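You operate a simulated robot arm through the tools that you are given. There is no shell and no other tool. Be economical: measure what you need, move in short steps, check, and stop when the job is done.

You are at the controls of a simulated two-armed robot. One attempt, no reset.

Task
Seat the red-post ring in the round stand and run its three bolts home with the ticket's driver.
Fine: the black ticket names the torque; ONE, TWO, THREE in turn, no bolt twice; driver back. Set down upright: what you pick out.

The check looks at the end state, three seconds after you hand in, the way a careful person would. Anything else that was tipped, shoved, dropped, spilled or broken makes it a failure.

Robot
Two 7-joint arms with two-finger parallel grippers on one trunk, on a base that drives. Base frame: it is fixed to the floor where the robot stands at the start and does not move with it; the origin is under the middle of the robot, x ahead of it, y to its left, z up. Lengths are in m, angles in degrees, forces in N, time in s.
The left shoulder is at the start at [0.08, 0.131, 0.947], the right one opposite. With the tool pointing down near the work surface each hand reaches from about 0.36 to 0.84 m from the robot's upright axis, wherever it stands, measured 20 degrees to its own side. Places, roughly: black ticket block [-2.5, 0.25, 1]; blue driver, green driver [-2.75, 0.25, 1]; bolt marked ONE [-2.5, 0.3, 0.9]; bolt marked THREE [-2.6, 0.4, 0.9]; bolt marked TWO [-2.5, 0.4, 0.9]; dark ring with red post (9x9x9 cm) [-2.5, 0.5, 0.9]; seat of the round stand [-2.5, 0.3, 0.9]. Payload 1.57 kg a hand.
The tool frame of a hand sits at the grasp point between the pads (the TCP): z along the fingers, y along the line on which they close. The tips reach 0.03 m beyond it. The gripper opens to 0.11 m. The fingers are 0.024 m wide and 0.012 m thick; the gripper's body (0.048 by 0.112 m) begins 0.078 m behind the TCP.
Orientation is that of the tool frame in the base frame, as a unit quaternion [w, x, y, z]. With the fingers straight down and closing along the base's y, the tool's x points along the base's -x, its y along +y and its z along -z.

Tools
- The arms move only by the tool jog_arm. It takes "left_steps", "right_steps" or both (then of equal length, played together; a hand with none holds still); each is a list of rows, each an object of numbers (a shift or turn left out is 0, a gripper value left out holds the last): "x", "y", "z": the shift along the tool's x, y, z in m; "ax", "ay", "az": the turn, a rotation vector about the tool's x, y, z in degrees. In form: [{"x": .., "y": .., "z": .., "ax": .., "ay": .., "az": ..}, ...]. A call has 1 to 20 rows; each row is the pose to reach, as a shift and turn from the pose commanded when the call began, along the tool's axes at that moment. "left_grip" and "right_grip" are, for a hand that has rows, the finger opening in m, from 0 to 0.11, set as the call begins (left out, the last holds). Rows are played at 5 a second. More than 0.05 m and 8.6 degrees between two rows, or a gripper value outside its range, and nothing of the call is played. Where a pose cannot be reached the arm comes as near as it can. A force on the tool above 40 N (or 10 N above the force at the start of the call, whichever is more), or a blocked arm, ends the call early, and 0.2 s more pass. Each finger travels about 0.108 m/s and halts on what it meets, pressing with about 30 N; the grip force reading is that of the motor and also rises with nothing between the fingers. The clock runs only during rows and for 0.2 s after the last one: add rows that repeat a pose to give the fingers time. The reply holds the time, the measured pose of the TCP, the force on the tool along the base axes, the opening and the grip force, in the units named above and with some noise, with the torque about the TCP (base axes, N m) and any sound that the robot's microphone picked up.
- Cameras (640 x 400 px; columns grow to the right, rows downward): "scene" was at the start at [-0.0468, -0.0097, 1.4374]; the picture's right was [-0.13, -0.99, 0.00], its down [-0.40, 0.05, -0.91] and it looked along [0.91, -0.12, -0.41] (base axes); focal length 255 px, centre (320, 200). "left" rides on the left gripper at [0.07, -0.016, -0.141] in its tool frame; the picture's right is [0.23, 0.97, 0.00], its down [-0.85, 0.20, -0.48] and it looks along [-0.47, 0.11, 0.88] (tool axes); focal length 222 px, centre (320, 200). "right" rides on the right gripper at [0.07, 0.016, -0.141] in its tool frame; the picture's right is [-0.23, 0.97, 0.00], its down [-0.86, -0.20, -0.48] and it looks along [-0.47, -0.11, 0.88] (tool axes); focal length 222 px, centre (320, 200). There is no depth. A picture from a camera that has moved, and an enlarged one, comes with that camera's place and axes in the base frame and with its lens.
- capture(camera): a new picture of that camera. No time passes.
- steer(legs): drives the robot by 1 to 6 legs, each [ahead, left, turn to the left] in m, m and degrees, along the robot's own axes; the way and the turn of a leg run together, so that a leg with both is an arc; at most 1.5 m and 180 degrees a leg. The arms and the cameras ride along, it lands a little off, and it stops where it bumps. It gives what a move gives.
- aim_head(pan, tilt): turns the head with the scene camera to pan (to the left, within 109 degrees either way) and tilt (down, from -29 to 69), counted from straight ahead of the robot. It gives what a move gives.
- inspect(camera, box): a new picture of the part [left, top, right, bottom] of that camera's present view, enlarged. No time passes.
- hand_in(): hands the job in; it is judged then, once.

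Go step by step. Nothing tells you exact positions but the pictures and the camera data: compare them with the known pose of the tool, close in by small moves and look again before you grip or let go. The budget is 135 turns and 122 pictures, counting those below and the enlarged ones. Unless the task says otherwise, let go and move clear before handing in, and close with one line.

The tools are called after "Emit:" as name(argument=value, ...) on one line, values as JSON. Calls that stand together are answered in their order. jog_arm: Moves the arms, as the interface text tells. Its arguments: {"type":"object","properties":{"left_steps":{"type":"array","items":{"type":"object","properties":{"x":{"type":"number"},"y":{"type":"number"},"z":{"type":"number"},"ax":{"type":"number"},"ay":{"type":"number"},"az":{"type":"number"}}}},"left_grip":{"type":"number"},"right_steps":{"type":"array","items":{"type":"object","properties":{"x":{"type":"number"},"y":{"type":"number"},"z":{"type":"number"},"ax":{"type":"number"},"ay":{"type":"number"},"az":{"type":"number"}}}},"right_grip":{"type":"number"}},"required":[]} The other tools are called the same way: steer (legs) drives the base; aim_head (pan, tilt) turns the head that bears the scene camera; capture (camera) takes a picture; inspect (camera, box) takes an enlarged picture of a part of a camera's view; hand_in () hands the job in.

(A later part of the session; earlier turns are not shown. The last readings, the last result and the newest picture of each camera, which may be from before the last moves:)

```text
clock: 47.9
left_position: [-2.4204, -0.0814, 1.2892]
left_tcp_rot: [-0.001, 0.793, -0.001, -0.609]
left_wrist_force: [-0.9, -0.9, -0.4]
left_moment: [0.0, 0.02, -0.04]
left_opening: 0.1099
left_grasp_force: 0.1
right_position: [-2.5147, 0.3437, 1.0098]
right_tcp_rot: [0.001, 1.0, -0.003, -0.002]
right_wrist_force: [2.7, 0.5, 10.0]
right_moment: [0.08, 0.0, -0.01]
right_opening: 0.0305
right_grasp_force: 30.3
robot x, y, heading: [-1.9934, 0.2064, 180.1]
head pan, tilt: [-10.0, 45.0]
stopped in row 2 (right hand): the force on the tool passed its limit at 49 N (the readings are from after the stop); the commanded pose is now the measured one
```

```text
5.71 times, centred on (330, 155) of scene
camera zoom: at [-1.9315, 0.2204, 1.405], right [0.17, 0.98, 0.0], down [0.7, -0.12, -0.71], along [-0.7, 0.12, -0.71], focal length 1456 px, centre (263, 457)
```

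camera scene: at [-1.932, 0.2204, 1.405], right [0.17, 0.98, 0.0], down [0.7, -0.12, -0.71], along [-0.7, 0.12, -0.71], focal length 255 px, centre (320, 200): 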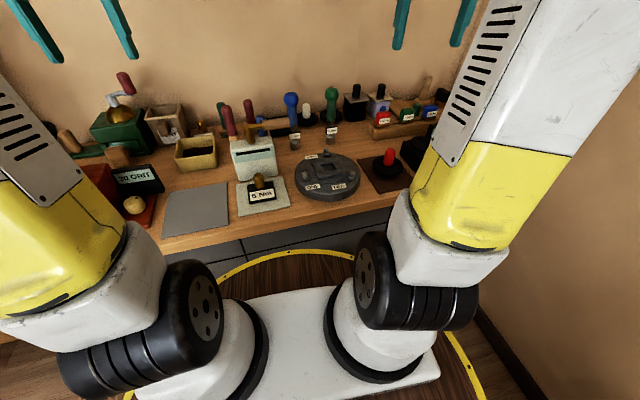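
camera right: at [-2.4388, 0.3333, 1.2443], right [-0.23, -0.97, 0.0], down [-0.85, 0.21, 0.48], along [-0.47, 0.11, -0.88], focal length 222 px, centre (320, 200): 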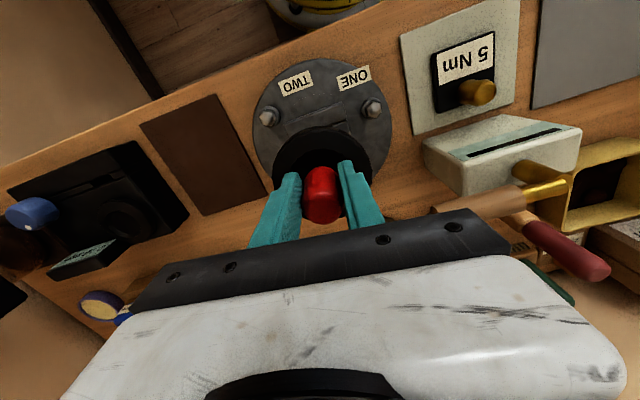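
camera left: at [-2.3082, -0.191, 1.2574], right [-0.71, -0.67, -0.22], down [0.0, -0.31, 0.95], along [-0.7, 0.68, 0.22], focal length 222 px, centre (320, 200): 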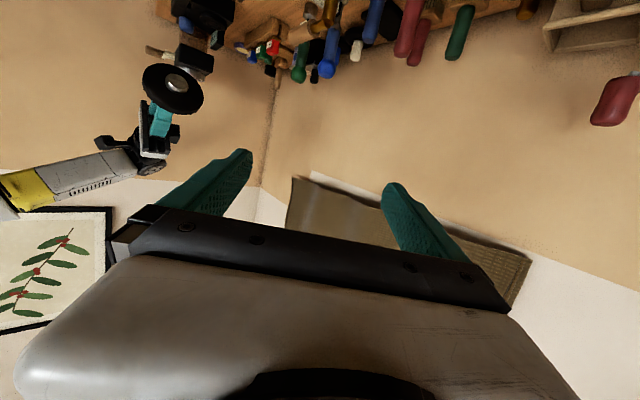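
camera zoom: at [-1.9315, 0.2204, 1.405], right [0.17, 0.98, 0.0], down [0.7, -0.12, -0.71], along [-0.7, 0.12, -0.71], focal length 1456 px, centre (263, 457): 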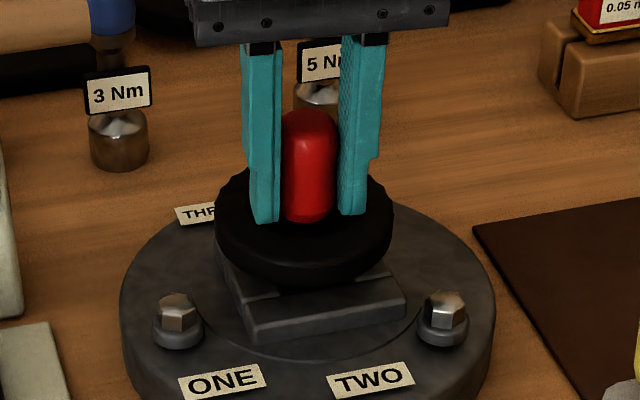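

The boss is touching the frame's back bar rather than dropping in. I'll lift slightly, shift +x 3 mm and +y 4 mm, and press again.

Emit:
jog_arm(right_steps=[{"z": -0.005}, {"x": 0.003, "y": -0.004, "z": -0.005}, {"x": 0.003, "y": -0.004, "z": 0.0}, {"x": 0.003, "y": -0.004, "z": 0.003}])

Emit:
inspect(camera="right", box=[230, 50, 410, 230])

Emit:
inspect(camera="scene", box=[285, 120, 375, 190])

```text
clock: 49.0
left_position: [-2.4193, -0.0811, 1.2898]
left_tcp_rot: [-0.001, 0.793, -0.001, -0.609]
left_wrist_force: [-0.6, 0.3, -0.2]
left_moment: [-0.02, 0.04, 0.0]
left_opening: 0.1098
left_grasp_force: 0.1
right_position: [-2.5116, 0.3486, 1.0093]
right_tcp_rot: [0.002, 1.0, -0.003, -0.006]
right_wrist_force: [3.8, -0.2, 10.2]
right_moment: [0.04, 0.12, -0.01]
right_opening: 0.0308
right_grasp_force: 30.0
robot x, y, heading: [-1.9926, 0.2032, 180.0]
head pan, tilt: [-10.0, 45.0]
stopped in row 4 (right hand): the force on the tool passed its limit at 44 N (the readings are from after the stop); the commanded pose is now the measured one
```

```text
2.22 times, centred on (320, 140) of right
camera zoom: at [-2.4391, 0.3345, 1.1511], right [-0.23, -0.97, 0.01], down [-0.85, 0.21, 0.49], along [-0.48, 0.11, -0.87], focal length 494 px, centre (320, 333)
```

zoom: 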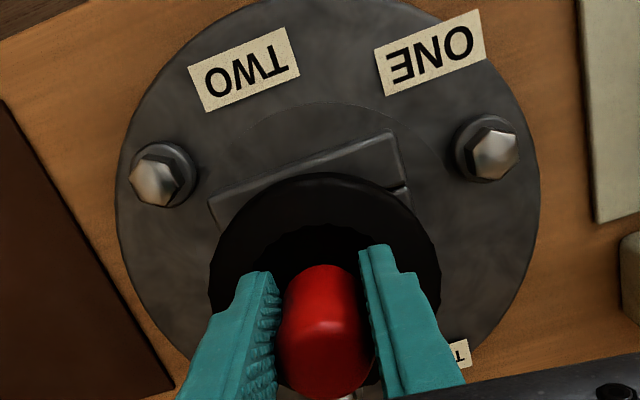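

```text
5.71 times, centred on (330, 155) of scene
camera zoom: at [-1.9314, 0.2204, 1.405], right [0.17, 0.98, 0.0], down [0.7, -0.12, -0.71], along [-0.7, 0.12, -0.71], focal length 1456 px, centre (263, 457)
```

zoom: 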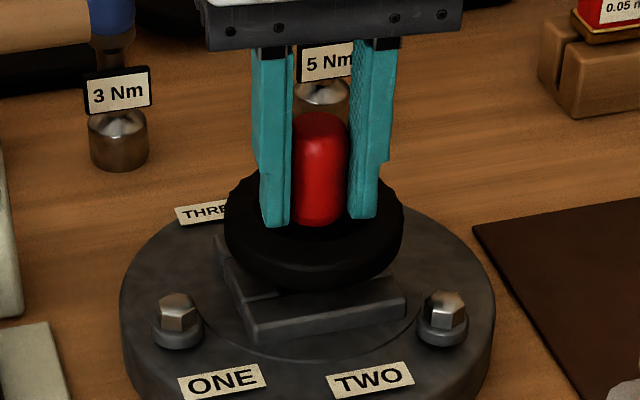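

Triangulated seat centre is (-2.510, 0.347, 0.950), and the ring is at about (-2.513, 0.350). I'll shift again and press.

Emit:
jog_arm(right_steps=[{"z": -0.004, "ay": 0.6}, {"x": 0.0035, "y": 0.0025, "z": -0.004, "ay": 0.6}, {"x": 0.0035, "y": 0.0025, "z": 0.0, "ay": 0.6}, {"x": 0.0035, "y": 0.0025, "z": 0.003, "ay": 0.6}, {"x": 0.0035, "y": 0.0025, "z": 0.006, "ay": 0.6}])

```text
clock: 50.2
left_position: [-2.4207, -0.0812, 1.2886]
left_tcp_rot: [0.0, 0.793, 0.0, -0.609]
left_wrist_force: [0.5, -0.1, 1.0]
left_moment: [0.0, -0.02, 0.01]
left_opening: 0.1099
left_grasp_force: 0.0
right_position: [-2.5085, 0.3469, 1.0022]
right_tcp_rot: [0.002, 1.0, -0.003, 0.001]
right_wrist_force: [-0.9, 0.5, -5.5]
right_moment: [-0.03, -0.03, 0.01]
right_opening: 0.0308
right_grasp_force: 29.6
robot x, y, heading: [-1.9879, 0.2015, 179.8]
head pan, tilt: [-10.0, 45.0]
```

It's in the hole: no contact at z 1.002. Continuing down.

Emit:
jog_arm(right_steps=[{"z": 0.003}, {"z": 0.006}, {"z": 0.009}, {"z": 0.012}, {"z": 0.015}])

Emit:
inspect(camera="scene", box=[285, 120, 375, 190])

```text
clock: 50.9
left_position: [-2.4206, -0.0814, 1.2893]
left_tcp_rot: [-0.001, 0.793, -0.002, -0.609]
left_wrist_force: [0.4, 0.1, -0.2]
left_moment: [0.01, 0.04, 0.0]
left_opening: 0.1099
left_grasp_force: 0.2
right_position: [-2.5072, 0.346, 0.9984]
right_tcp_rot: [0.002, 1.0, -0.002, -0.002]
right_wrist_force: [3.4, -0.2, 9.2]
right_moment: [0.38, -0.59, -0.08]
right_opening: 0.0307
right_grasp_force: 30.0
robot x, y, heading: [-1.9928, 0.2071, 179.8]
head pan, tilt: [-10.0, 45.0]
stopped in row 3 (right hand): the force on the tool passed its limit at 46 N (the readings are from after the stop); the commanded pose is now the measured one
```

```text
5.71 times, centred on (330, 155) of scene
camera zoom: at [-1.9314, 0.2204, 1.405], right [0.17, 0.98, 0.0], down [0.7, -0.12, -0.71], along [-0.7, 0.12, -0.71], focal length 1456 px, centre (263, 457)
```

zoom: 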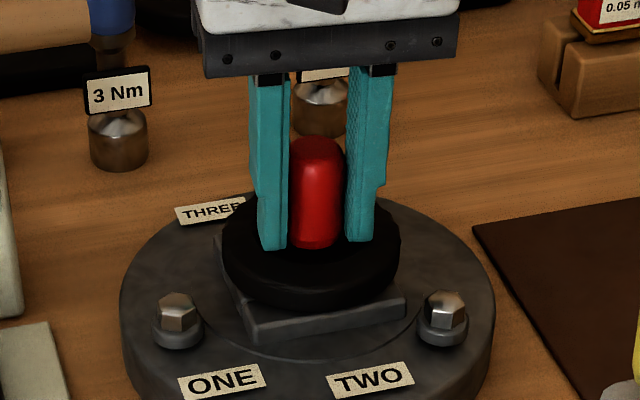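

It dropped about 12 mm and rests on the frame, so it's seated. Releasing and moving up.

Emit:
jog_arm(right_grip=0.06, right_steps=[{"z": 0}, {"z": 0}, {"z": 0}])

Emit:
jog_arm(right_steps=[{"z": -0.03}, {"z": -0.07}, {"z": -0.11}, {"z": -0.15}])

Emit:
inspect(camera="scene", box=[270, 80, 390, 180])

Emit:
capture(camera="right")

```text
clock: 51.7
left_position: [-2.4213, -0.0814, 1.2883]
left_tcp_rot: [0.0, 0.793, -0.001, -0.609]
left_wrist_force: [0.1, -0.1, -0.6]
left_moment: [0.0, -0.01, 0.05]
left_opening: 0.11
left_grasp_force: 0.0
right_position: [-2.5088, 0.3462, 0.9982]
right_tcp_rot: [0.002, 1.0, -0.001, -0.004]
right_wrist_force: [-2.7, -3.5, 9.6]
right_moment: [0.23, 0.0, 0.1]
right_opening: 0.0567
right_grasp_force: 0.1
robot x, y, heading: [-1.9905, 0.2025, 179.9]
head pan, tilt: [-10.0, 45.0]
```

```text
clock: 52.7
left_position: [-2.4209, -0.0818, 1.2881]
left_tcp_rot: [0.0, 0.794, 0.0, -0.609]
left_wrist_force: [0.5, -0.5, -1.0]
left_moment: [0.0, 0.03, 0.04]
left_opening: 0.1099
left_grasp_force: 0.0
right_position: [-2.5103, 0.3477, 1.1487]
right_tcp_rot: [0.001, 1.0, -0.002, -0.002]
right_wrist_force: [0.8, 0.4, -0.2]
right_moment: [0.0, -0.02, 0.01]
right_opening: 0.0602
right_grasp_force: 0.1
robot x, y, heading: [-1.9954, 0.2028, 179.8]
head pan, tilt: [-10.0, 45.0]
```

```text
4.00 times, centred on (330, 130) of scene
camera zoom: at [-1.9321, 0.2205, 1.405], right [0.17, 0.98, 0.0], down [0.7, -0.12, -0.71], along [-0.7, 0.12, -0.71], focal length 1019 px, centre (280, 480)
```

zoom: 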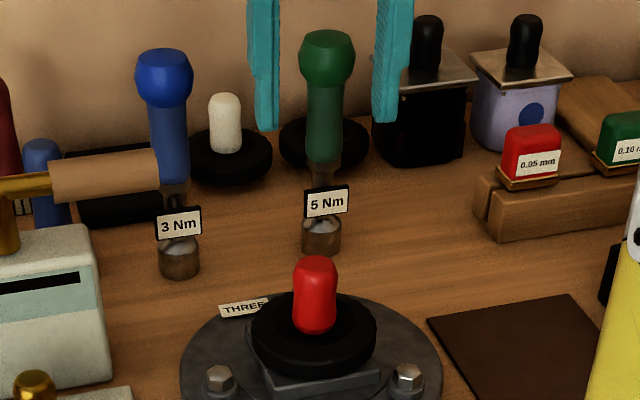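

```text
83 pictures are left
camera right: at [-2.4389, 0.3349, 1.2911], right [-0.23, -0.97, 0.01], down [-0.85, 0.21, 0.48], along [-0.47, 0.11, -0.88], focal length 222 px, centre (320, 200)
```

right: 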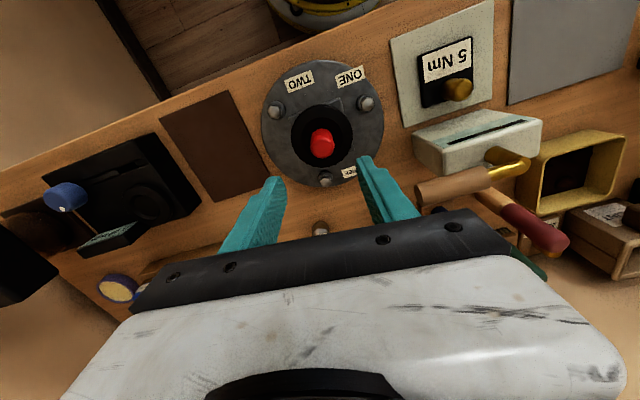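

The ring is seated. The green driver is near (-2.70, 0.395), knob centre z ≈ 1.08, handle between z ≈ 0.99 and 1.05. I'll go above it.

Emit:
jog_arm(right_grip=0.085, right_steps=[{"z": -0.04}, {"z": -0.07, "x": -0.02}, {"z": -0.07, "x": -0.06, "y": -0.01}, {"z": -0.07, "x": -0.1, "y": -0.02}, {"z": -0.07, "x": -0.14, "y": -0.03}, {"z": -0.07, "x": -0.17, "y": -0.045}])

Emit:
capture(camera="right")

Emit:
inspect(camera="scene", box=[270, 40, 390, 140])

```text
clock: 54.1
left_position: [-2.4201, -0.0824, 1.2894]
left_tcp_rot: [0.001, 0.793, 0.001, -0.609]
left_wrist_force: [0.6, -1.3, 0.2]
left_moment: [-0.01, -0.03, 0.02]
left_opening: 0.1103
left_grasp_force: 0.0
right_position: [-2.6769, 0.3929, 1.2183]
right_tcp_rot: [0.003, 1.0, -0.002, -0.002]
right_wrist_force: [0.6, -0.4, -0.4]
right_moment: [0.0, -0.01, 0.01]
right_opening: 0.0851
right_grasp_force: 0.0
robot x, y, heading: [-1.9927, 0.2054, 180.1]
head pan, tilt: [-10.0, 45.0]
```

```text
82 pictures are left
camera right: at [-2.6061, 0.38, 1.3602], right [-0.23, -0.97, 0.01], down [-0.85, 0.21, 0.48], along [-0.47, 0.11, -0.88], focal length 222 px, centre (320, 200)
```

right: 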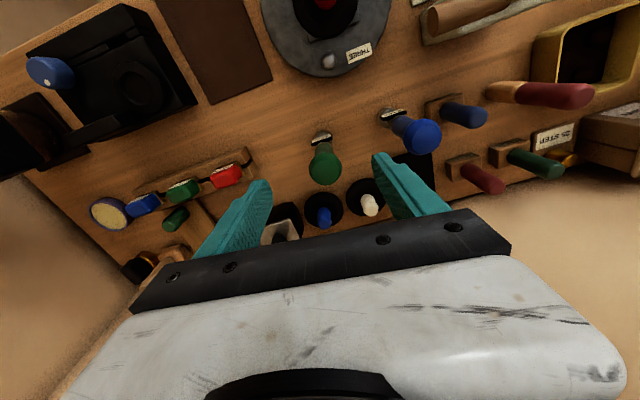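

```text
4.00 times, centred on (330, 90) of scene
camera zoom: at [-1.9316, 0.2203, 1.405], right [0.17, 0.98, 0.0], down [0.7, -0.12, -0.71], along [-0.7, 0.12, -0.71], focal length 1019 px, centre (280, 640)
```

zoom: 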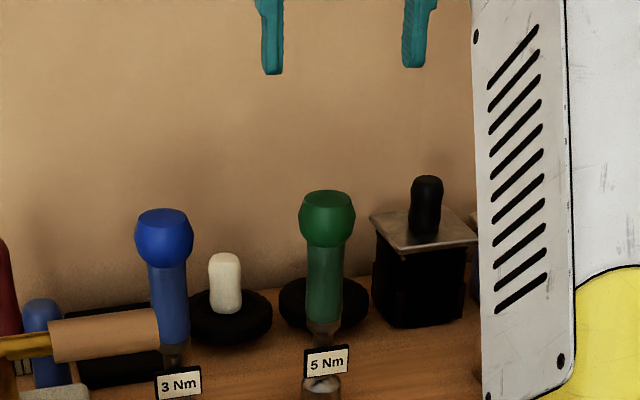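

The driver axis is at (-2.704, 0.397). Aligning and descending to just above the knob.

Emit:
jog_arm(right_steps=[{"x": -0.014, "y": -0.002}, {"x": -0.027, "y": -0.004, "z": 0.02}, {"x": -0.027, "y": -0.004, "z": 0.05}, {"x": -0.027, "y": -0.004, "z": 0.075}])

Emit:
capture(camera="right")

Emit:
inspect(camera="scene", box=[270, 40, 390, 140])

```text
clock: 55.1
left_position: [-2.4198, -0.0824, 1.2887]
left_tcp_rot: [0.001, 0.794, 0.0, -0.609]
left_wrist_force: [0.2, 0.0, 0.7]
left_moment: [0.02, -0.01, 0.0]
left_opening: 0.1099
left_grasp_force: 0.0
right_position: [-2.7066, 0.3969, 1.143]
right_tcp_rot: [0.002, 1.0, -0.002, -0.002]
right_wrist_force: [0.3, -0.5, -0.4]
right_moment: [0.02, 0.01, 0.01]
right_opening: 0.0851
right_grasp_force: 0.2
robot x, y, heading: [-1.9958, 0.2047, 179.8]
head pan, tilt: [-10.0, 45.0]
```

```text
80 pictures are left
camera right: at [-2.6356, 0.3832, 1.285], right [-0.23, -0.97, 0.01], down [-0.85, 0.21, 0.48], along [-0.47, 0.11, -0.88], focal length 222 px, centre (320, 200)
```

right: 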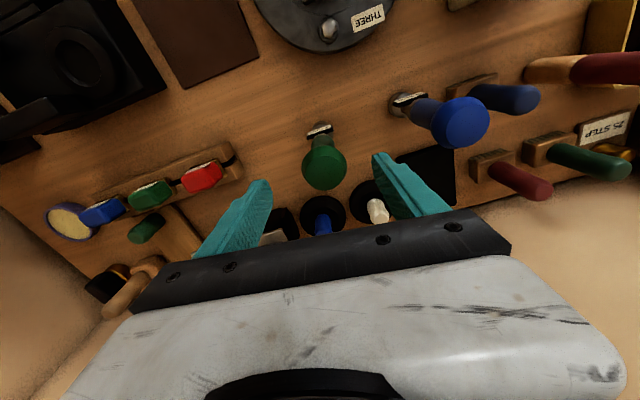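

```text
4.00 times, centred on (330, 90) of scene
camera zoom: at [-1.9319, 0.2205, 1.405], right [0.17, 0.98, 0.0], down [0.7, -0.12, -0.71], along [-0.7, 0.12, -0.71], focal length 1019 px, centre (280, 640)
```

zoom: 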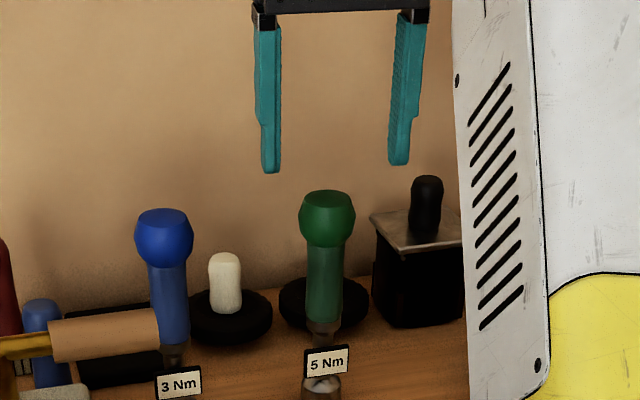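

Emit:
jog_arm(right_steps=[{"z": 0.03}, {"z": 0.06}, {"z": 0.09}, {"z": 0.11}])

Emit:
inspect(camera="scene", box=[270, 40, 390, 140])

Emit:
capture(camera="right")

```text
clock: 56.1
left_position: [-2.4212, -0.0809, 1.2894]
left_tcp_rot: [0.0, 0.793, -0.001, -0.609]
left_wrist_force: [-0.6, 0.6, 0.6]
left_moment: [-0.03, 0.02, -0.01]
left_opening: 0.1102
left_grasp_force: 0.1
right_position: [-2.7033, 0.3978, 1.033]
right_tcp_rot: [0.002, 1.0, -0.003, -0.002]
right_wrist_force: [0.3, -0.2, -0.3]
right_moment: [0.03, -0.02, 0.01]
right_opening: 0.0851
right_grasp_force: 0.1
robot x, y, heading: [-1.9921, 0.2046, 179.8]
head pan, tilt: [-10.0, 45.0]
```

```text
4.00 times, centred on (330, 90) of scene
camera zoom: at [-1.9319, 0.2204, 1.405], right [0.17, 0.98, 0.0], down [0.7, -0.12, -0.71], along [-0.7, 0.12, -0.71], focal length 1019 px, centre (280, 640)
```

zoom: 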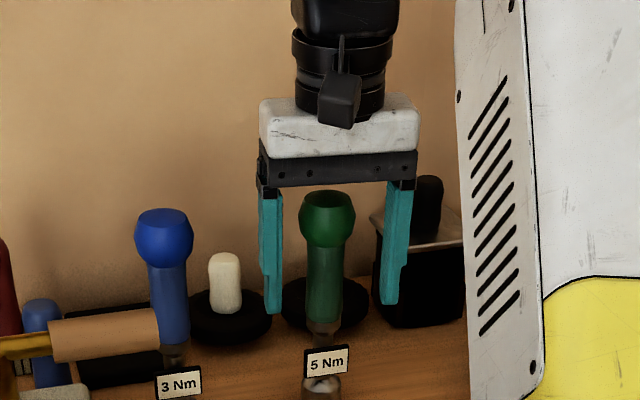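

```text
77 pictures are left
camera right: at [-2.6331, 0.384, 1.1746], right [-0.23, -0.97, 0.01], down [-0.85, 0.21, 0.48], along [-0.47, 0.11, -0.88], focal length 222 px, centre (320, 200)
```

right: 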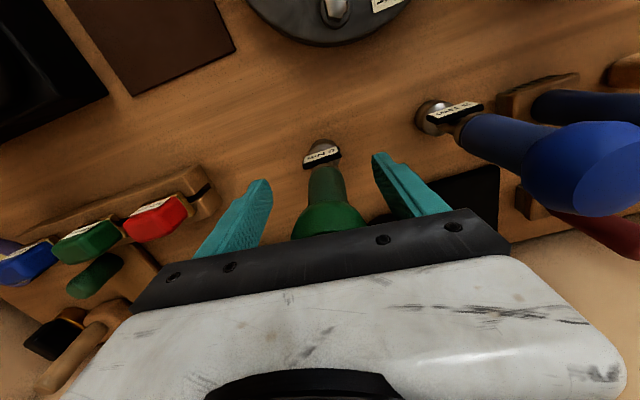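

The fingers straddle the handle below the knob. Nudging 2 mm and closing.

Emit:
jog_arm(right_steps=[{"y": 0.002, "x": -0.001}, {"y": 0.002, "x": -0.001}])

Emit:
jog_arm(right_grip=0.0, right_steps=[{"z": 0}, {"z": 0}, {"z": 0}, {"z": 0}])

Emit:
jog_arm(right_steps=[{"z": -0.02}, {"z": -0.05}, {"z": -0.08}, {"z": -0.11}, {"z": -0.11}])

Emit:
inspect(camera="scene", box=[270, 20, 390, 120])

Emit:
capture(camera="right")

```text
clock: 56.7
left_position: [-2.4206, -0.082, 1.2886]
left_tcp_rot: [0.0, 0.793, 0.0, -0.609]
left_wrist_force: [-0.4, 0.0, -0.4]
left_moment: [-0.01, 0.02, -0.01]
left_opening: 0.1102
left_grasp_force: 0.0
right_position: [-2.7054, 0.3949, 1.0336]
right_tcp_rot: [0.003, 1.0, -0.003, -0.003]
right_wrist_force: [-0.3, 0.0, 0.1]
right_moment: [0.0, 0.0, 0.03]
right_opening: 0.0847
right_grasp_force: 0.2
robot x, y, heading: [-1.9931, 0.2058, 180.0]
head pan, tilt: [-10.0, 45.0]
```

```text
clock: 57.7
left_position: [-2.4207, -0.0806, 1.2897]
left_tcp_rot: [-0.001, 0.793, -0.001, -0.609]
left_wrist_force: [0.1, 0.2, 0.7]
left_moment: [0.01, 0.01, 0.03]
left_opening: 0.1101
left_grasp_force: 0.1
right_position: [-2.7064, 0.3939, 1.0327]
right_tcp_rot: [0.002, 1.0, -0.003, -0.003]
right_wrist_force: [0.2, 0.0, -0.3]
right_moment: [-0.05, 0.03, 0.02]
right_opening: 0.0313
right_grasp_force: 30.0
robot x, y, heading: [-1.9954, 0.2058, 180.0]
head pan, tilt: [-10.0, 45.0]
```

```text
clock: 58.9
left_position: [-2.4198, -0.0812, 1.2881]
left_tcp_rot: [0.0, 0.794, 0.0, -0.609]
left_wrist_force: [-0.2, -0.4, -0.4]
left_moment: [0.0, 0.02, 0.0]
left_opening: 0.1102
left_grasp_force: 0.1
right_position: [-2.7046, 0.3943, 1.1426]
right_tcp_rot: [0.004, 1.0, -0.002, -0.002]
right_wrist_force: [0.8, 0.2, -4.3]
right_moment: [0.0, -0.05, -0.01]
right_opening: 0.0314
right_grasp_force: 29.8
robot x, y, heading: [-1.9968, 0.2026, 179.9]
head pan, tilt: [-10.0, 45.0]
```

```text
4.00 times, centred on (330, 70) of scene
camera zoom: at [-1.9321, 0.2205, 1.405], right [0.17, 0.98, 0.0], down [0.7, -0.12, -0.71], along [-0.7, 0.12, -0.71], focal length 1019 px, centre (280, 720)
```

zoom: 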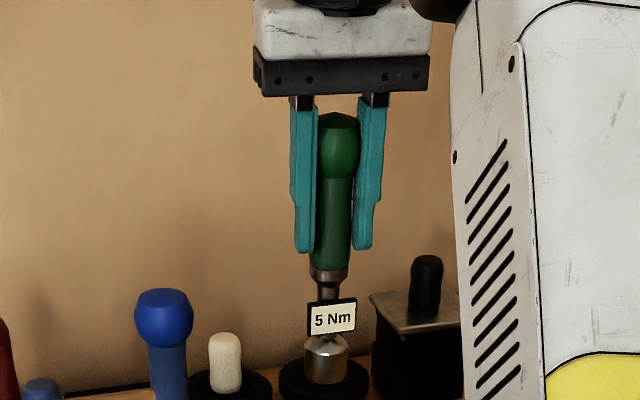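

```text
75 pictures are left
camera right: at [-2.6335, 0.3815, 1.2842], right [-0.23, -0.97, 0.01], down [-0.85, 0.21, 0.48], along [-0.47, 0.11, -0.88], focal length 222 px, centre (320, 200)
```

right: 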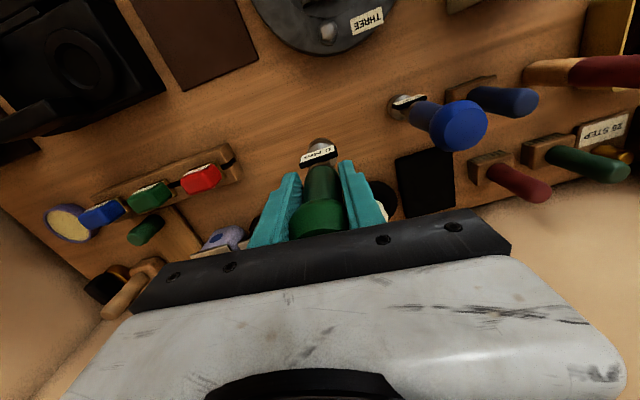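

The driver is held upright. Bolt estimates are ONE (-2.482, 0.2755), TWO (-2.4605, 0.4065), THREE (-2.584, 0.359). Moving high over bolt ONE.

Emit:
jog_arm(right_steps=[{"z": -0.03}, {"z": -0.06}, {"z": -0.06, "x": 0.037, "y": 0.02}, {"z": -0.06, "x": 0.075, "y": 0.04}, {"z": -0.06, "x": 0.112, "y": 0.06}, {"z": -0.06, "x": 0.15, "y": 0.08}, {"z": -0.06, "x": 0.187, "y": 0.1}, {"z": -0.06, "x": 0.2226, "y": 0.116}, {"z": -0.06, "x": 0.2226, "y": 0.116}])

Emit:
inspect(camera="scene", box=[240, 80, 400, 200])

Emit:
capture(camera="right")

```text
clock: 60.9
left_position: [-2.4197, -0.081, 1.2891]
left_tcp_rot: [0.0, 0.793, 0.0, -0.609]
left_wrist_force: [0.4, 0.6, -0.4]
left_moment: [0.03, -0.01, 0.02]
left_opening: 0.1099
left_grasp_force: 0.1
right_position: [-2.4803, 0.2782, 1.2026]
right_tcp_rot: [0.001, 1.0, -0.002, -0.002]
right_wrist_force: [-0.6, 0.4, -3.2]
right_moment: [0.01, -0.04, 0.02]
right_opening: 0.0311
right_grasp_force: 30.7
robot x, y, heading: [-1.9917, 0.2037, 180.2]
head pan, tilt: [-10.0, 45.0]
```

```text
3.33 times, centred on (320, 140) of scene
camera zoom: at [-1.932, 0.2205, 1.405], right [0.17, 0.98, 0.0], down [0.7, -0.12, -0.71], along [-0.7, 0.12, -0.71], focal length 849 px, centre (320, 400)
```

zoom: 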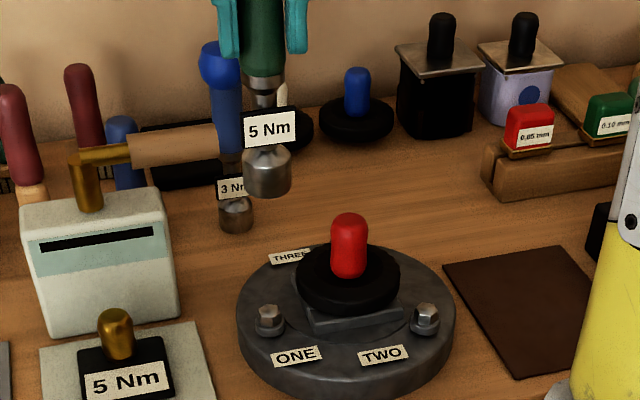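

```text
73 pictures are left
camera right: at [-2.4101, 0.2644, 1.3442], right [-0.23, -0.97, 0.01], down [-0.85, 0.21, 0.48], along [-0.47, 0.11, -0.88], focal length 222 px, centre (320, 200)
```

right: 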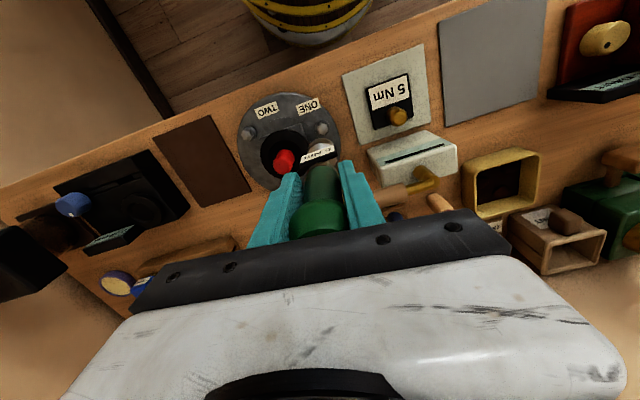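

Emit:
jog_arm(right_steps=[{"z": 0.03, "y": 0.002}, {"z": 0.06, "y": 0.0035}, {"z": 0.09, "y": 0.0035}, {"z": 0.09, "y": 0.0035}])

Emit:
inspect(camera="scene", box=[270, 110, 360, 180])

Emit:
inspect(camera="right", box=[240, 80, 400, 200])

```text
clock: 61.9
left_position: [-2.4195, -0.0814, 1.2899]
left_tcp_rot: [0.0, 0.793, 0.0, -0.609]
left_wrist_force: [-0.1, -0.2, 0.3]
left_moment: [0.04, 0.02, -0.01]
left_opening: 0.1102
left_grasp_force: 0.1
right_position: [-2.4835, 0.276, 1.114]
right_tcp_rot: [0.002, 1.0, -0.003, -0.003]
right_wrist_force: [0.5, 0.2, -3.3]
right_moment: [0.0, 0.0, 0.03]
right_opening: 0.0314
right_grasp_force: 30.1
robot x, y, heading: [-1.9927, 0.2033, 180.0]
head pan, tilt: [-10.0, 45.0]
```

```text
5.71 times, centred on (315, 145) of scene
camera zoom: at [-1.9319, 0.2205, 1.405], right [0.17, 0.98, 0.0], down [0.7, -0.12, -0.71], along [-0.7, 0.12, -0.71], focal length 1456 px, centre (349, 514)
```

zoom: 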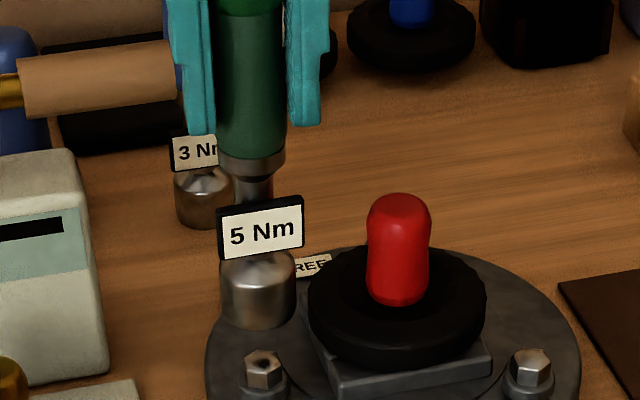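

```text
3.33 times, centred on (320, 140) of right
camera zoom: at [-2.4125, 0.2611, 1.2566], right [-0.23, -0.97, 0.01], down [-0.85, 0.21, 0.48], along [-0.47, 0.11, -0.88], focal length 740 px, centre (320, 400)
```

zoom: 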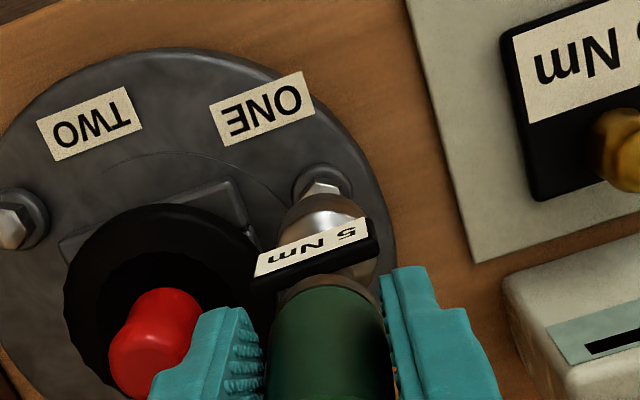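

The socket is within 2 mm of bolt ONE. A small nudge, then lower onto it.

Emit:
jog_arm(right_steps=[{"x": 0.002, "y": -0.001}, {"x": 0.002, "y": -0.001, "z": 0.012}, {"x": 0.002, "y": -0.001, "z": 0.02}, {"x": 0.002, "y": -0.001, "z": 0.026}, {"x": 0.002, "y": -0.001, "z": 0.032}, {"x": 0.002, "y": -0.001, "z": 0.037}])

Emit:
inspect(camera="scene", box=[270, 110, 360, 180])

```text
clock: 63.3
left_position: [-2.419, -0.0816, 1.2884]
left_tcp_rot: [0.0, 0.793, 0.0, -0.609]
left_wrist_force: [-0.4, 0.1, 0.3]
left_moment: [0.01, 0.01, -0.02]
left_opening: 0.1101
left_grasp_force: 0.0
right_position: [-2.4811, 0.2755, 1.0772]
right_tcp_rot: [0.003, 1.0, -0.003, -0.004]
right_wrist_force: [-0.7, 2.0, 25.0]
right_moment: [0.31, 0.31, -0.08]
right_opening: 0.0311
right_grasp_force: 29.9
robot x, y, heading: [-1.9959, 0.2009, 180.1]
head pan, tilt: [-10.0, 45.0]
```

```text
5.71 times, centred on (315, 145) of scene
camera zoom: at [-1.9313, 0.2204, 1.405], right [0.17, 0.98, 0.0], down [0.7, -0.12, -0.71], along [-0.7, 0.12, -0.71], focal length 1456 px, centre (349, 514)
```

zoom: 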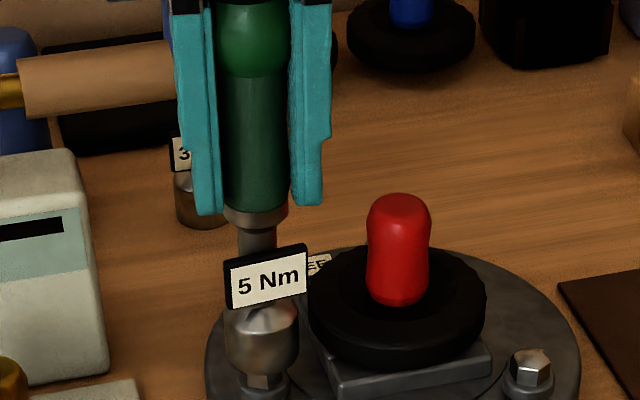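

The socket sits on the bolt head but isn't engaged yet. I'll rotate clockwise slowly with light down pressure so the hex can drop in.

Emit:
jog_arm(right_steps=[{"az": 6, "z": 0.001}, {"az": 12, "z": 0.001}, {"az": 18, "z": 0.001}, {"az": 24, "z": 0.002}, {"az": 30, "z": 0.002}, {"az": 36, "z": 0.003}, {"az": 42, "z": 0.003}])

Emit:
inspect(camera="scene", box=[270, 110, 360, 180])

```text
clock: 64.9
left_position: [-2.4206, -0.0815, 1.2894]
left_tcp_rot: [0.0, 0.793, 0.0, -0.609]
left_wrist_force: [-0.8, -0.4, -0.3]
left_moment: [0.01, -0.01, 0.0]
left_opening: 0.1101
left_grasp_force: 0.1
right_position: [-2.4808, 0.2756, 1.0725]
right_tcp_rot: [0.003, 0.932, -0.361, -0.002]
right_wrist_force: [-3.6, 2.5, 24.6]
right_moment: [0.3, 0.34, 0.09]
right_opening: 0.0309
right_grasp_force: 29.9
robot x, y, heading: [-1.9938, 0.2043, 180.1]
head pan, tilt: [-10.0, 45.0]
```

```text
5.71 times, centred on (315, 145) of scene
camera zoom: at [-1.9315, 0.2205, 1.405], right [0.17, 0.98, 0.0], down [0.7, -0.12, -0.71], along [-0.7, 0.12, -0.71], focal length 1456 px, centre (349, 514)
```

zoom: 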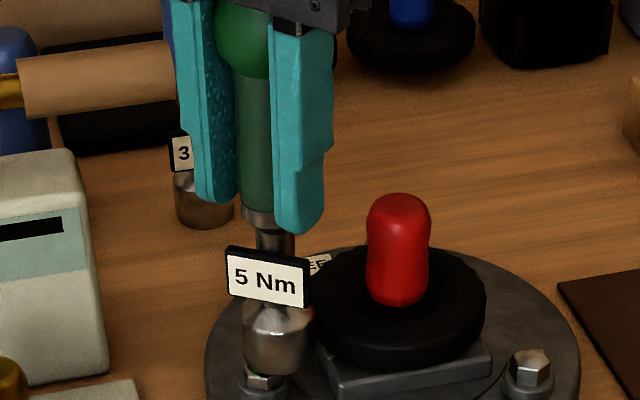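

The socket slid toward +y and the driver has tipped a little between the pads. I'll lift off and check the tilt.

Emit:
jog_arm(right_steps=[{"z": -0.01}, {"z": -0.025}, {"z": -0.04}, {"z": -0.04}])

Emit:
inspect(camera="scene", box=[260, 80, 360, 160])

Emit:
capture(camera="right")

```text
clock: 65.9
left_position: [-2.42, -0.0807, 1.2897]
left_tcp_rot: [0.0, 0.794, 0.0, -0.608]
left_wrist_force: [-0.5, 0.0, 0.0]
left_moment: [0.02, 0.0, -0.02]
left_opening: 0.1099
left_grasp_force: 0.1
right_position: [-2.4821, 0.2736, 1.1144]
right_tcp_rot: [0.003, 0.933, -0.361, -0.001]
right_wrist_force: [0.3, 0.2, -2.6]
right_moment: [-0.03, -0.03, -0.03]
right_opening: 0.0307
right_grasp_force: 30.0
robot x, y, heading: [-1.9897, 0.2032, 180.1]
head pan, tilt: [-10.0, 45.0]
```

```text
5.00 times, centred on (310, 120) of scene
camera zoom: at [-1.932, 0.2205, 1.405], right [0.17, 0.98, 0.0], down [0.7, -0.12, -0.71], along [-0.7, 0.12, -0.71], focal length 1274 px, centre (370, 600)
```

zoom: 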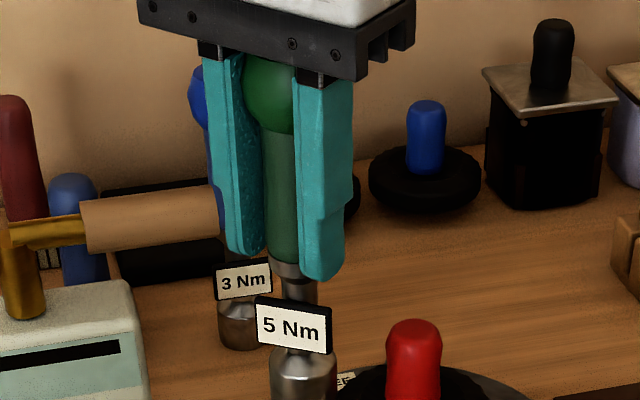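

```text
67 pictures are left
camera right: at [-2.4399, 0.2184, 1.2563], right [-0.82, -0.57, 0.01], down [-0.5, 0.72, 0.48], along [-0.28, 0.39, -0.88], focal length 222 px, centre (320, 200)
```

right: 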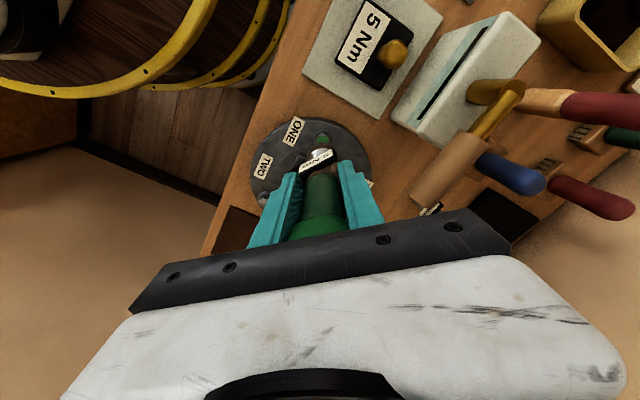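

A green mark now shows at bolt ONE. Zooming in.

Emit:
inspect(camera="right", box=[240, 100, 400, 200])

Emit:
inspect(camera="scene", box=[280, 130, 360, 190])

```text
4.00 times, centred on (320, 150) of right
camera zoom: at [-2.4399, 0.2184, 1.2563], right [-0.82, -0.57, 0.01], down [-0.5, 0.72, 0.48], along [-0.28, 0.39, -0.88], focal length 888 px, centre (320, 400)
```

zoom: 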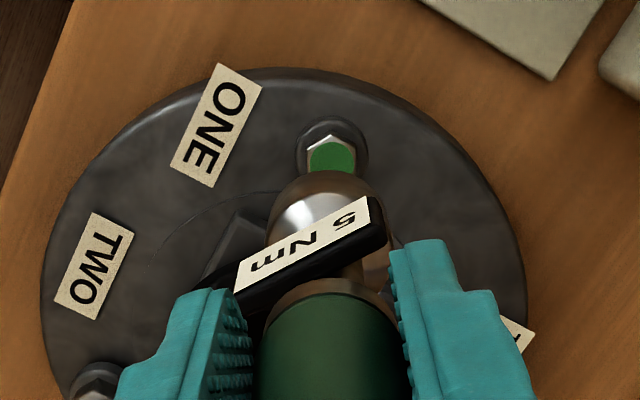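

```text
6.67 times, centred on (320, 160) of scene
camera zoom: at [-1.932, 0.2205, 1.405], right [0.17, 0.98, 0.0], down [0.7, -0.12, -0.71], along [-0.7, 0.12, -0.71], focal length 1699 px, centre (320, 467)
```

zoom: 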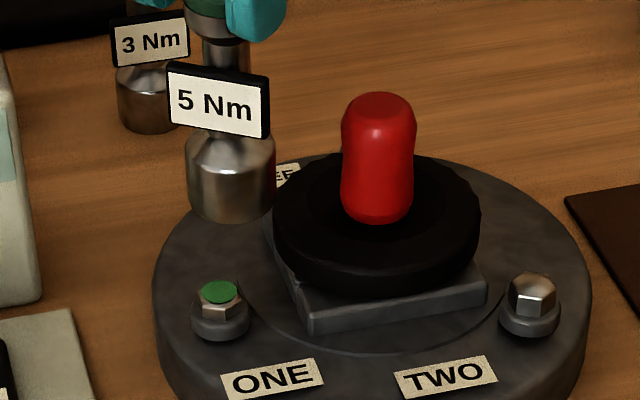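

Bolt ONE is tightened and its top now shows green. I'll raise up, unwind the wrist, and measure the driver's tilt.

Emit:
jog_arm(right_steps=[{"z": -0.03, "az": -7}, {"z": -0.06, "az": -14}, {"z": -0.06, "az": -21}, {"z": -0.06, "az": -28}, {"z": -0.06, "az": -35}, {"z": -0.06, "az": -42.3}, {"z": -0.06, "az": -42.3}])

Emit:
inspect(camera="scene", box=[240, 40, 360, 140])

Emit:
inspect(camera="right", box=[240, 100, 400, 240])

```text
clock: 67.5
left_position: [-2.4203, -0.0811, 1.2886]
left_tcp_rot: [0.0, 0.794, 0.0, -0.609]
left_wrist_force: [0.4, 1.7, 0.7]
left_moment: [0.01, -0.03, 0.02]
left_opening: 0.1097
left_grasp_force: 0.0
right_position: [-2.4804, 0.2751, 1.1714]
right_tcp_rot: [0.003, 1.0, 0.001, -0.003]
right_wrist_force: [-0.1, -0.2, -3.7]
right_moment: [0.02, -0.06, 0.02]
right_opening: 0.031
right_grasp_force: 30.1
robot x, y, heading: [-1.9898, 0.2032, 179.7]
head pan, tilt: [-10.0, 45.0]
```

```text
4.00 times, centred on (300, 90) of scene
camera zoom: at [-1.932, 0.2205, 1.405], right [0.17, 0.98, 0.0], down [0.7, -0.12, -0.71], along [-0.7, 0.12, -0.71], focal length 1019 px, centre (400, 640)
```

zoom: 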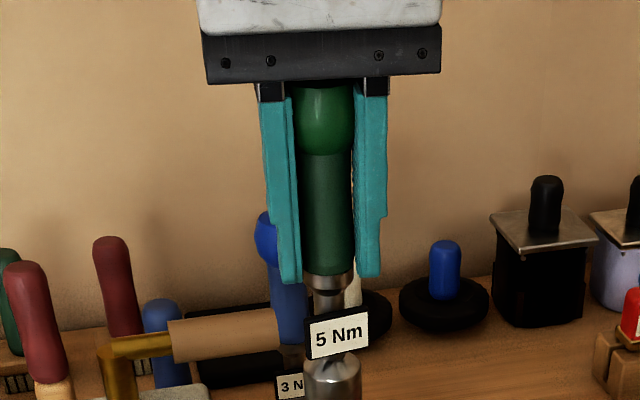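

```text
2.86 times, centred on (320, 170) of right
camera zoom: at [-2.4097, 0.2622, 1.3148], right [-0.23, -0.97, 0.01], down [-0.85, 0.2, 0.48], along [-0.47, 0.1, -0.88], focal length 635 px, centre (320, 286)
```

zoom: 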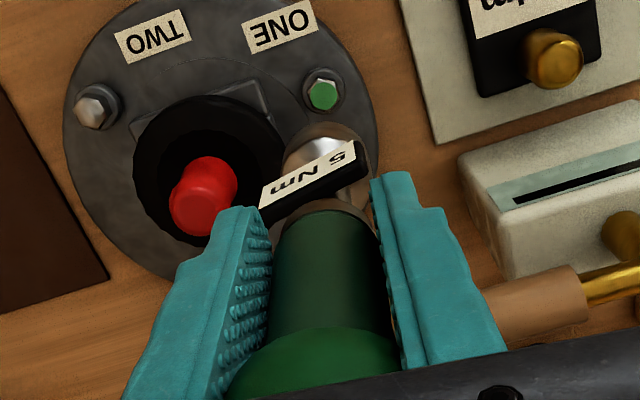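

The driver slid up about 1 cm until its knob met the palm, and the socket trails about 9 mm toward -x. I'll correct with a 4° pitch and move over bolt TWO.

Emit:
jog_arm(right_steps=[{"z": -0.02, "ay": 2}, {"z": -0.02, "ay": 4, "x": 0.005, "y": -0.03}, {"z": -0.02, "ay": 4, "x": 0.01, "y": -0.065}, {"z": -0.02, "ay": 4, "x": 0.015, "y": -0.1}, {"z": -0.02, "ay": 4, "x": 0.02, "y": -0.13}, {"z": 0.02, "ay": 4, "x": 0.02, "y": -0.13}, {"z": 0.05, "ay": 4, "x": 0.02, "y": -0.13}, {"z": 0.05, "ay": 4, "x": 0.02, "y": -0.13}])

Emit:
inspect(camera="scene", box=[310, 100, 410, 180])

Emit:
inspect(camera="right", box=[240, 100, 400, 240])

```text
clock: 69.3
left_position: [-2.42, -0.0808, 1.2888]
left_tcp_rot: [0.0, 0.793, -0.001, -0.609]
left_wrist_force: [-1.0, 0.6, 0.2]
left_moment: [-0.02, -0.04, 0.03]
left_opening: 0.1101
left_grasp_force: 0.1
right_position: [-2.4635, 0.4055, 1.1231]
right_tcp_rot: [0.002, 0.999, 0.0, 0.032]
right_wrist_force: [0.0, -0.6, -3.0]
right_moment: [-0.02, -0.03, 0.01]
right_opening: 0.031
right_grasp_force: 30.0
robot x, y, heading: [-1.9937, 0.2038, 180.0]
head pan, tilt: [-10.0, 45.0]
```

```text
5.00 times, centred on (360, 140) of scene
camera zoom: at [-1.932, 0.2205, 1.405], right [0.17, 0.98, 0.0], down [0.7, -0.12, -0.71], along [-0.7, 0.12, -0.71], focal length 1274 px, centre (120, 500)
```

zoom: 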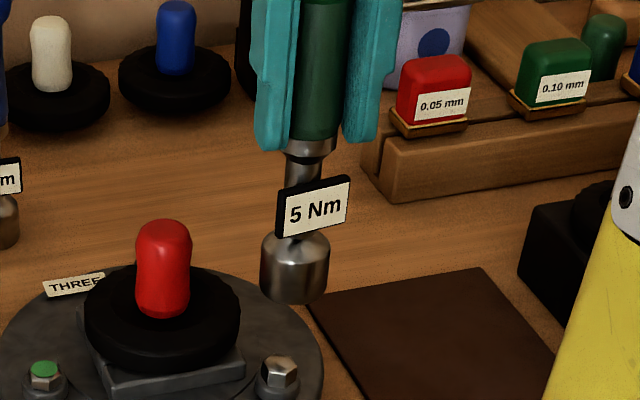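

```text
2.86 times, centred on (320, 170) of right
camera zoom: at [-2.4019, 0.3927, 1.2697], right [-0.23, -0.97, -0.01], down [-0.88, 0.2, 0.42], along [-0.41, 0.1, -0.91], focal length 635 px, centre (320, 286)
```

zoom: 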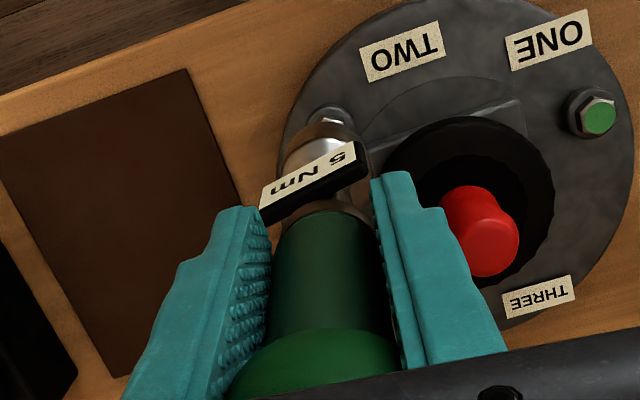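

Emit:
jog_arm(right_steps=[{"x": 0.002, "y": 0.0037, "z": 0.01}, {"x": 0.001, "y": 0.0037, "z": 0.025}, {"x": 0.0005, "y": 0.0037, "z": 0.033}, {"x": 0.0, "y": 0.0037, "z": 0.038}, {"x": 0.0, "y": 0.0037, "z": 0.038}])

Emit:
inspect(camera="scene", box=[310, 110, 400, 180])

Emit:
inspect(camera="right", box=[240, 100, 400, 240])

```text
clock: 70.5
left_position: [-2.4202, -0.0806, 1.2891]
left_tcp_rot: [0.0, 0.793, 0.0, -0.609]
left_wrist_force: [-0.4, -1.2, 0.6]
left_moment: [-0.01, 0.04, 0.01]
left_opening: 0.1101
left_grasp_force: 0.1
right_position: [-2.4583, 0.401, 1.0835]
right_tcp_rot: [0.002, 0.999, 0.0, 0.033]
right_wrist_force: [0.4, 0.6, -3.0]
right_moment: [0.01, -0.05, 0.03]
right_opening: 0.0308
right_grasp_force: 30.0
robot x, y, heading: [-1.9948, 0.207, 180.0]
head pan, tilt: [-10.0, 45.0]
```

```text
5.71 times, centred on (355, 145) of scene
camera zoom: at [-1.932, 0.2205, 1.405], right [0.17, 0.98, 0.0], down [0.7, -0.12, -0.71], along [-0.7, 0.12, -0.71], focal length 1456 px, centre (120, 514)
```

zoom: 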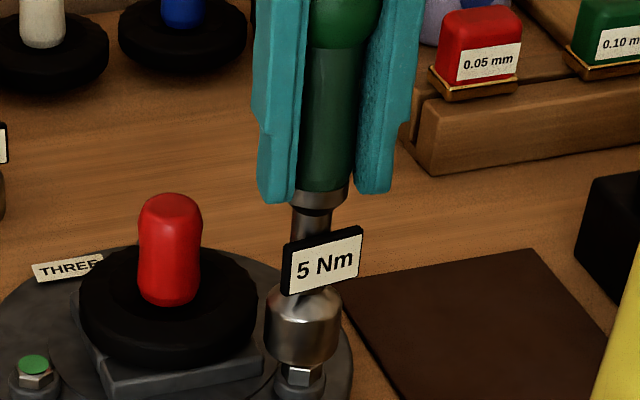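

```text
2.86 times, centred on (320, 170) of right
camera zoom: at [-2.3974, 0.3872, 1.2306], right [-0.23, -0.97, -0.01], down [-0.88, 0.2, 0.42], along [-0.41, 0.1, -0.91], focal length 635 px, centre (320, 286)
```

zoom: 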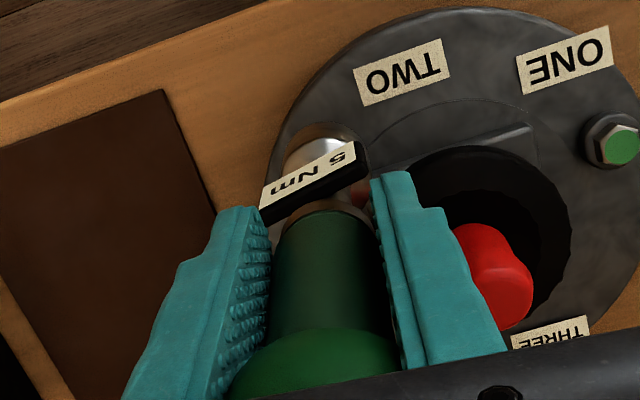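

Aligned on TWO. Press and turn clockwise.

Emit:
jog_arm(right_steps=[{"z": 0.004, "x": -0.001}, {"z": 0.007, "x": -0.001}, {"z": 0.008, "x": -0.001, "az": 6, "ax": -0.4}, {"z": 0.008, "x": -0.001, "az": 12, "ax": -0.8}, {"z": 0.008, "x": -0.001, "az": 18, "ax": -1.2}, {"z": 0.009, "x": -0.001, "az": 24, "ax": -1.6}, {"z": 0.009, "x": -0.001, "az": 30, "ax": -2}, {"z": 0.01, "x": -0.001, "az": 36, "ax": -2.4}, {"z": 0.01, "x": -0.001, "az": 42, "ax": -2.8}])

Emit:
inspect(camera="scene", box=[310, 110, 400, 180])

```text
clock: 72.5
left_position: [-2.4207, -0.0808, 1.2892]
left_tcp_rot: [0.0, 0.793, 0.0, -0.609]
left_wrist_force: [-0.5, 0.4, -0.4]
left_moment: [0.0, -0.01, -0.02]
left_opening: 0.1099
left_grasp_force: 0.1
right_position: [-2.4601, 0.4023, 1.074]
right_tcp_rot: [0.014, 0.933, -0.359, 0.031]
right_wrist_force: [0.4, -0.3, 0.4]
right_moment: [-0.09, 0.05, -0.01]
right_opening: 0.0307
right_grasp_force: 30.3
robot x, y, heading: [-1.9913, 0.2079, 179.9]
head pan, tilt: [-10.0, 45.0]
```

```text
5.71 times, centred on (355, 145) of scene
camera zoom: at [-1.9319, 0.2204, 1.405], right [0.17, 0.98, 0.0], down [0.7, -0.12, -0.71], along [-0.7, 0.12, -0.71], focal length 1456 px, centre (120, 514)
```

zoom: 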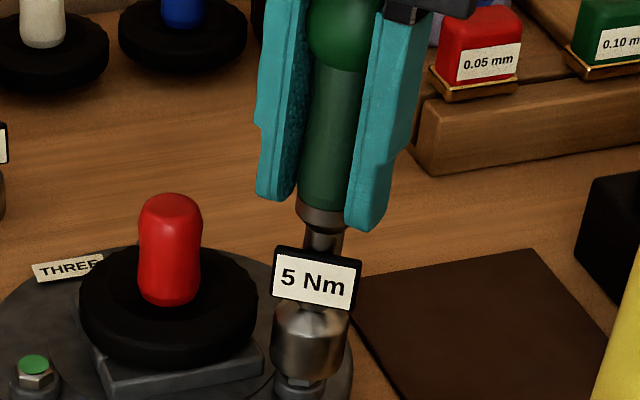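

Contact force is light, so I'll lift a little and check bolt TWO's state before doing more.

Emit:
jog_arm(right_steps=[{"z": -0.015}, {"z": -0.03}, {"z": -0.03}])

Emit:
inspect(camera="scene", box=[310, 110, 400, 180])

```text
clock: 73.3
left_position: [-2.4205, -0.0813, 1.2871]
left_tcp_rot: [0.0, 0.793, 0.0, -0.609]
left_wrist_force: [-0.4, 0.5, -0.9]
left_moment: [-0.03, 0.0, -0.01]
left_opening: 0.1097
left_grasp_force: 0.0
right_position: [-2.4581, 0.4031, 1.1035]
right_tcp_rot: [0.014, 0.933, -0.358, 0.031]
right_wrist_force: [-0.3, 0.8, -3.6]
right_moment: [-0.03, -0.04, 0.0]
right_opening: 0.0307
right_grasp_force: 29.6
robot x, y, heading: [-1.9906, 0.2044, 179.9]
head pan, tilt: [-10.0, 45.0]
```

```text
5.71 times, centred on (355, 145) of scene
camera zoom: at [-1.932, 0.2205, 1.405], right [0.17, 0.98, 0.0], down [0.7, -0.12, -0.71], along [-0.7, 0.12, -0.71], focal length 1456 px, centre (120, 514)
```

zoom: 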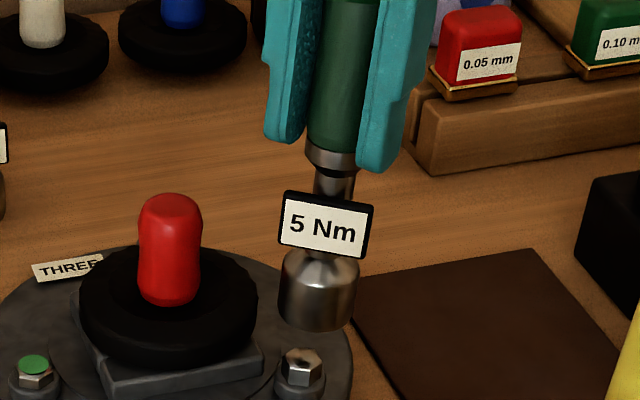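

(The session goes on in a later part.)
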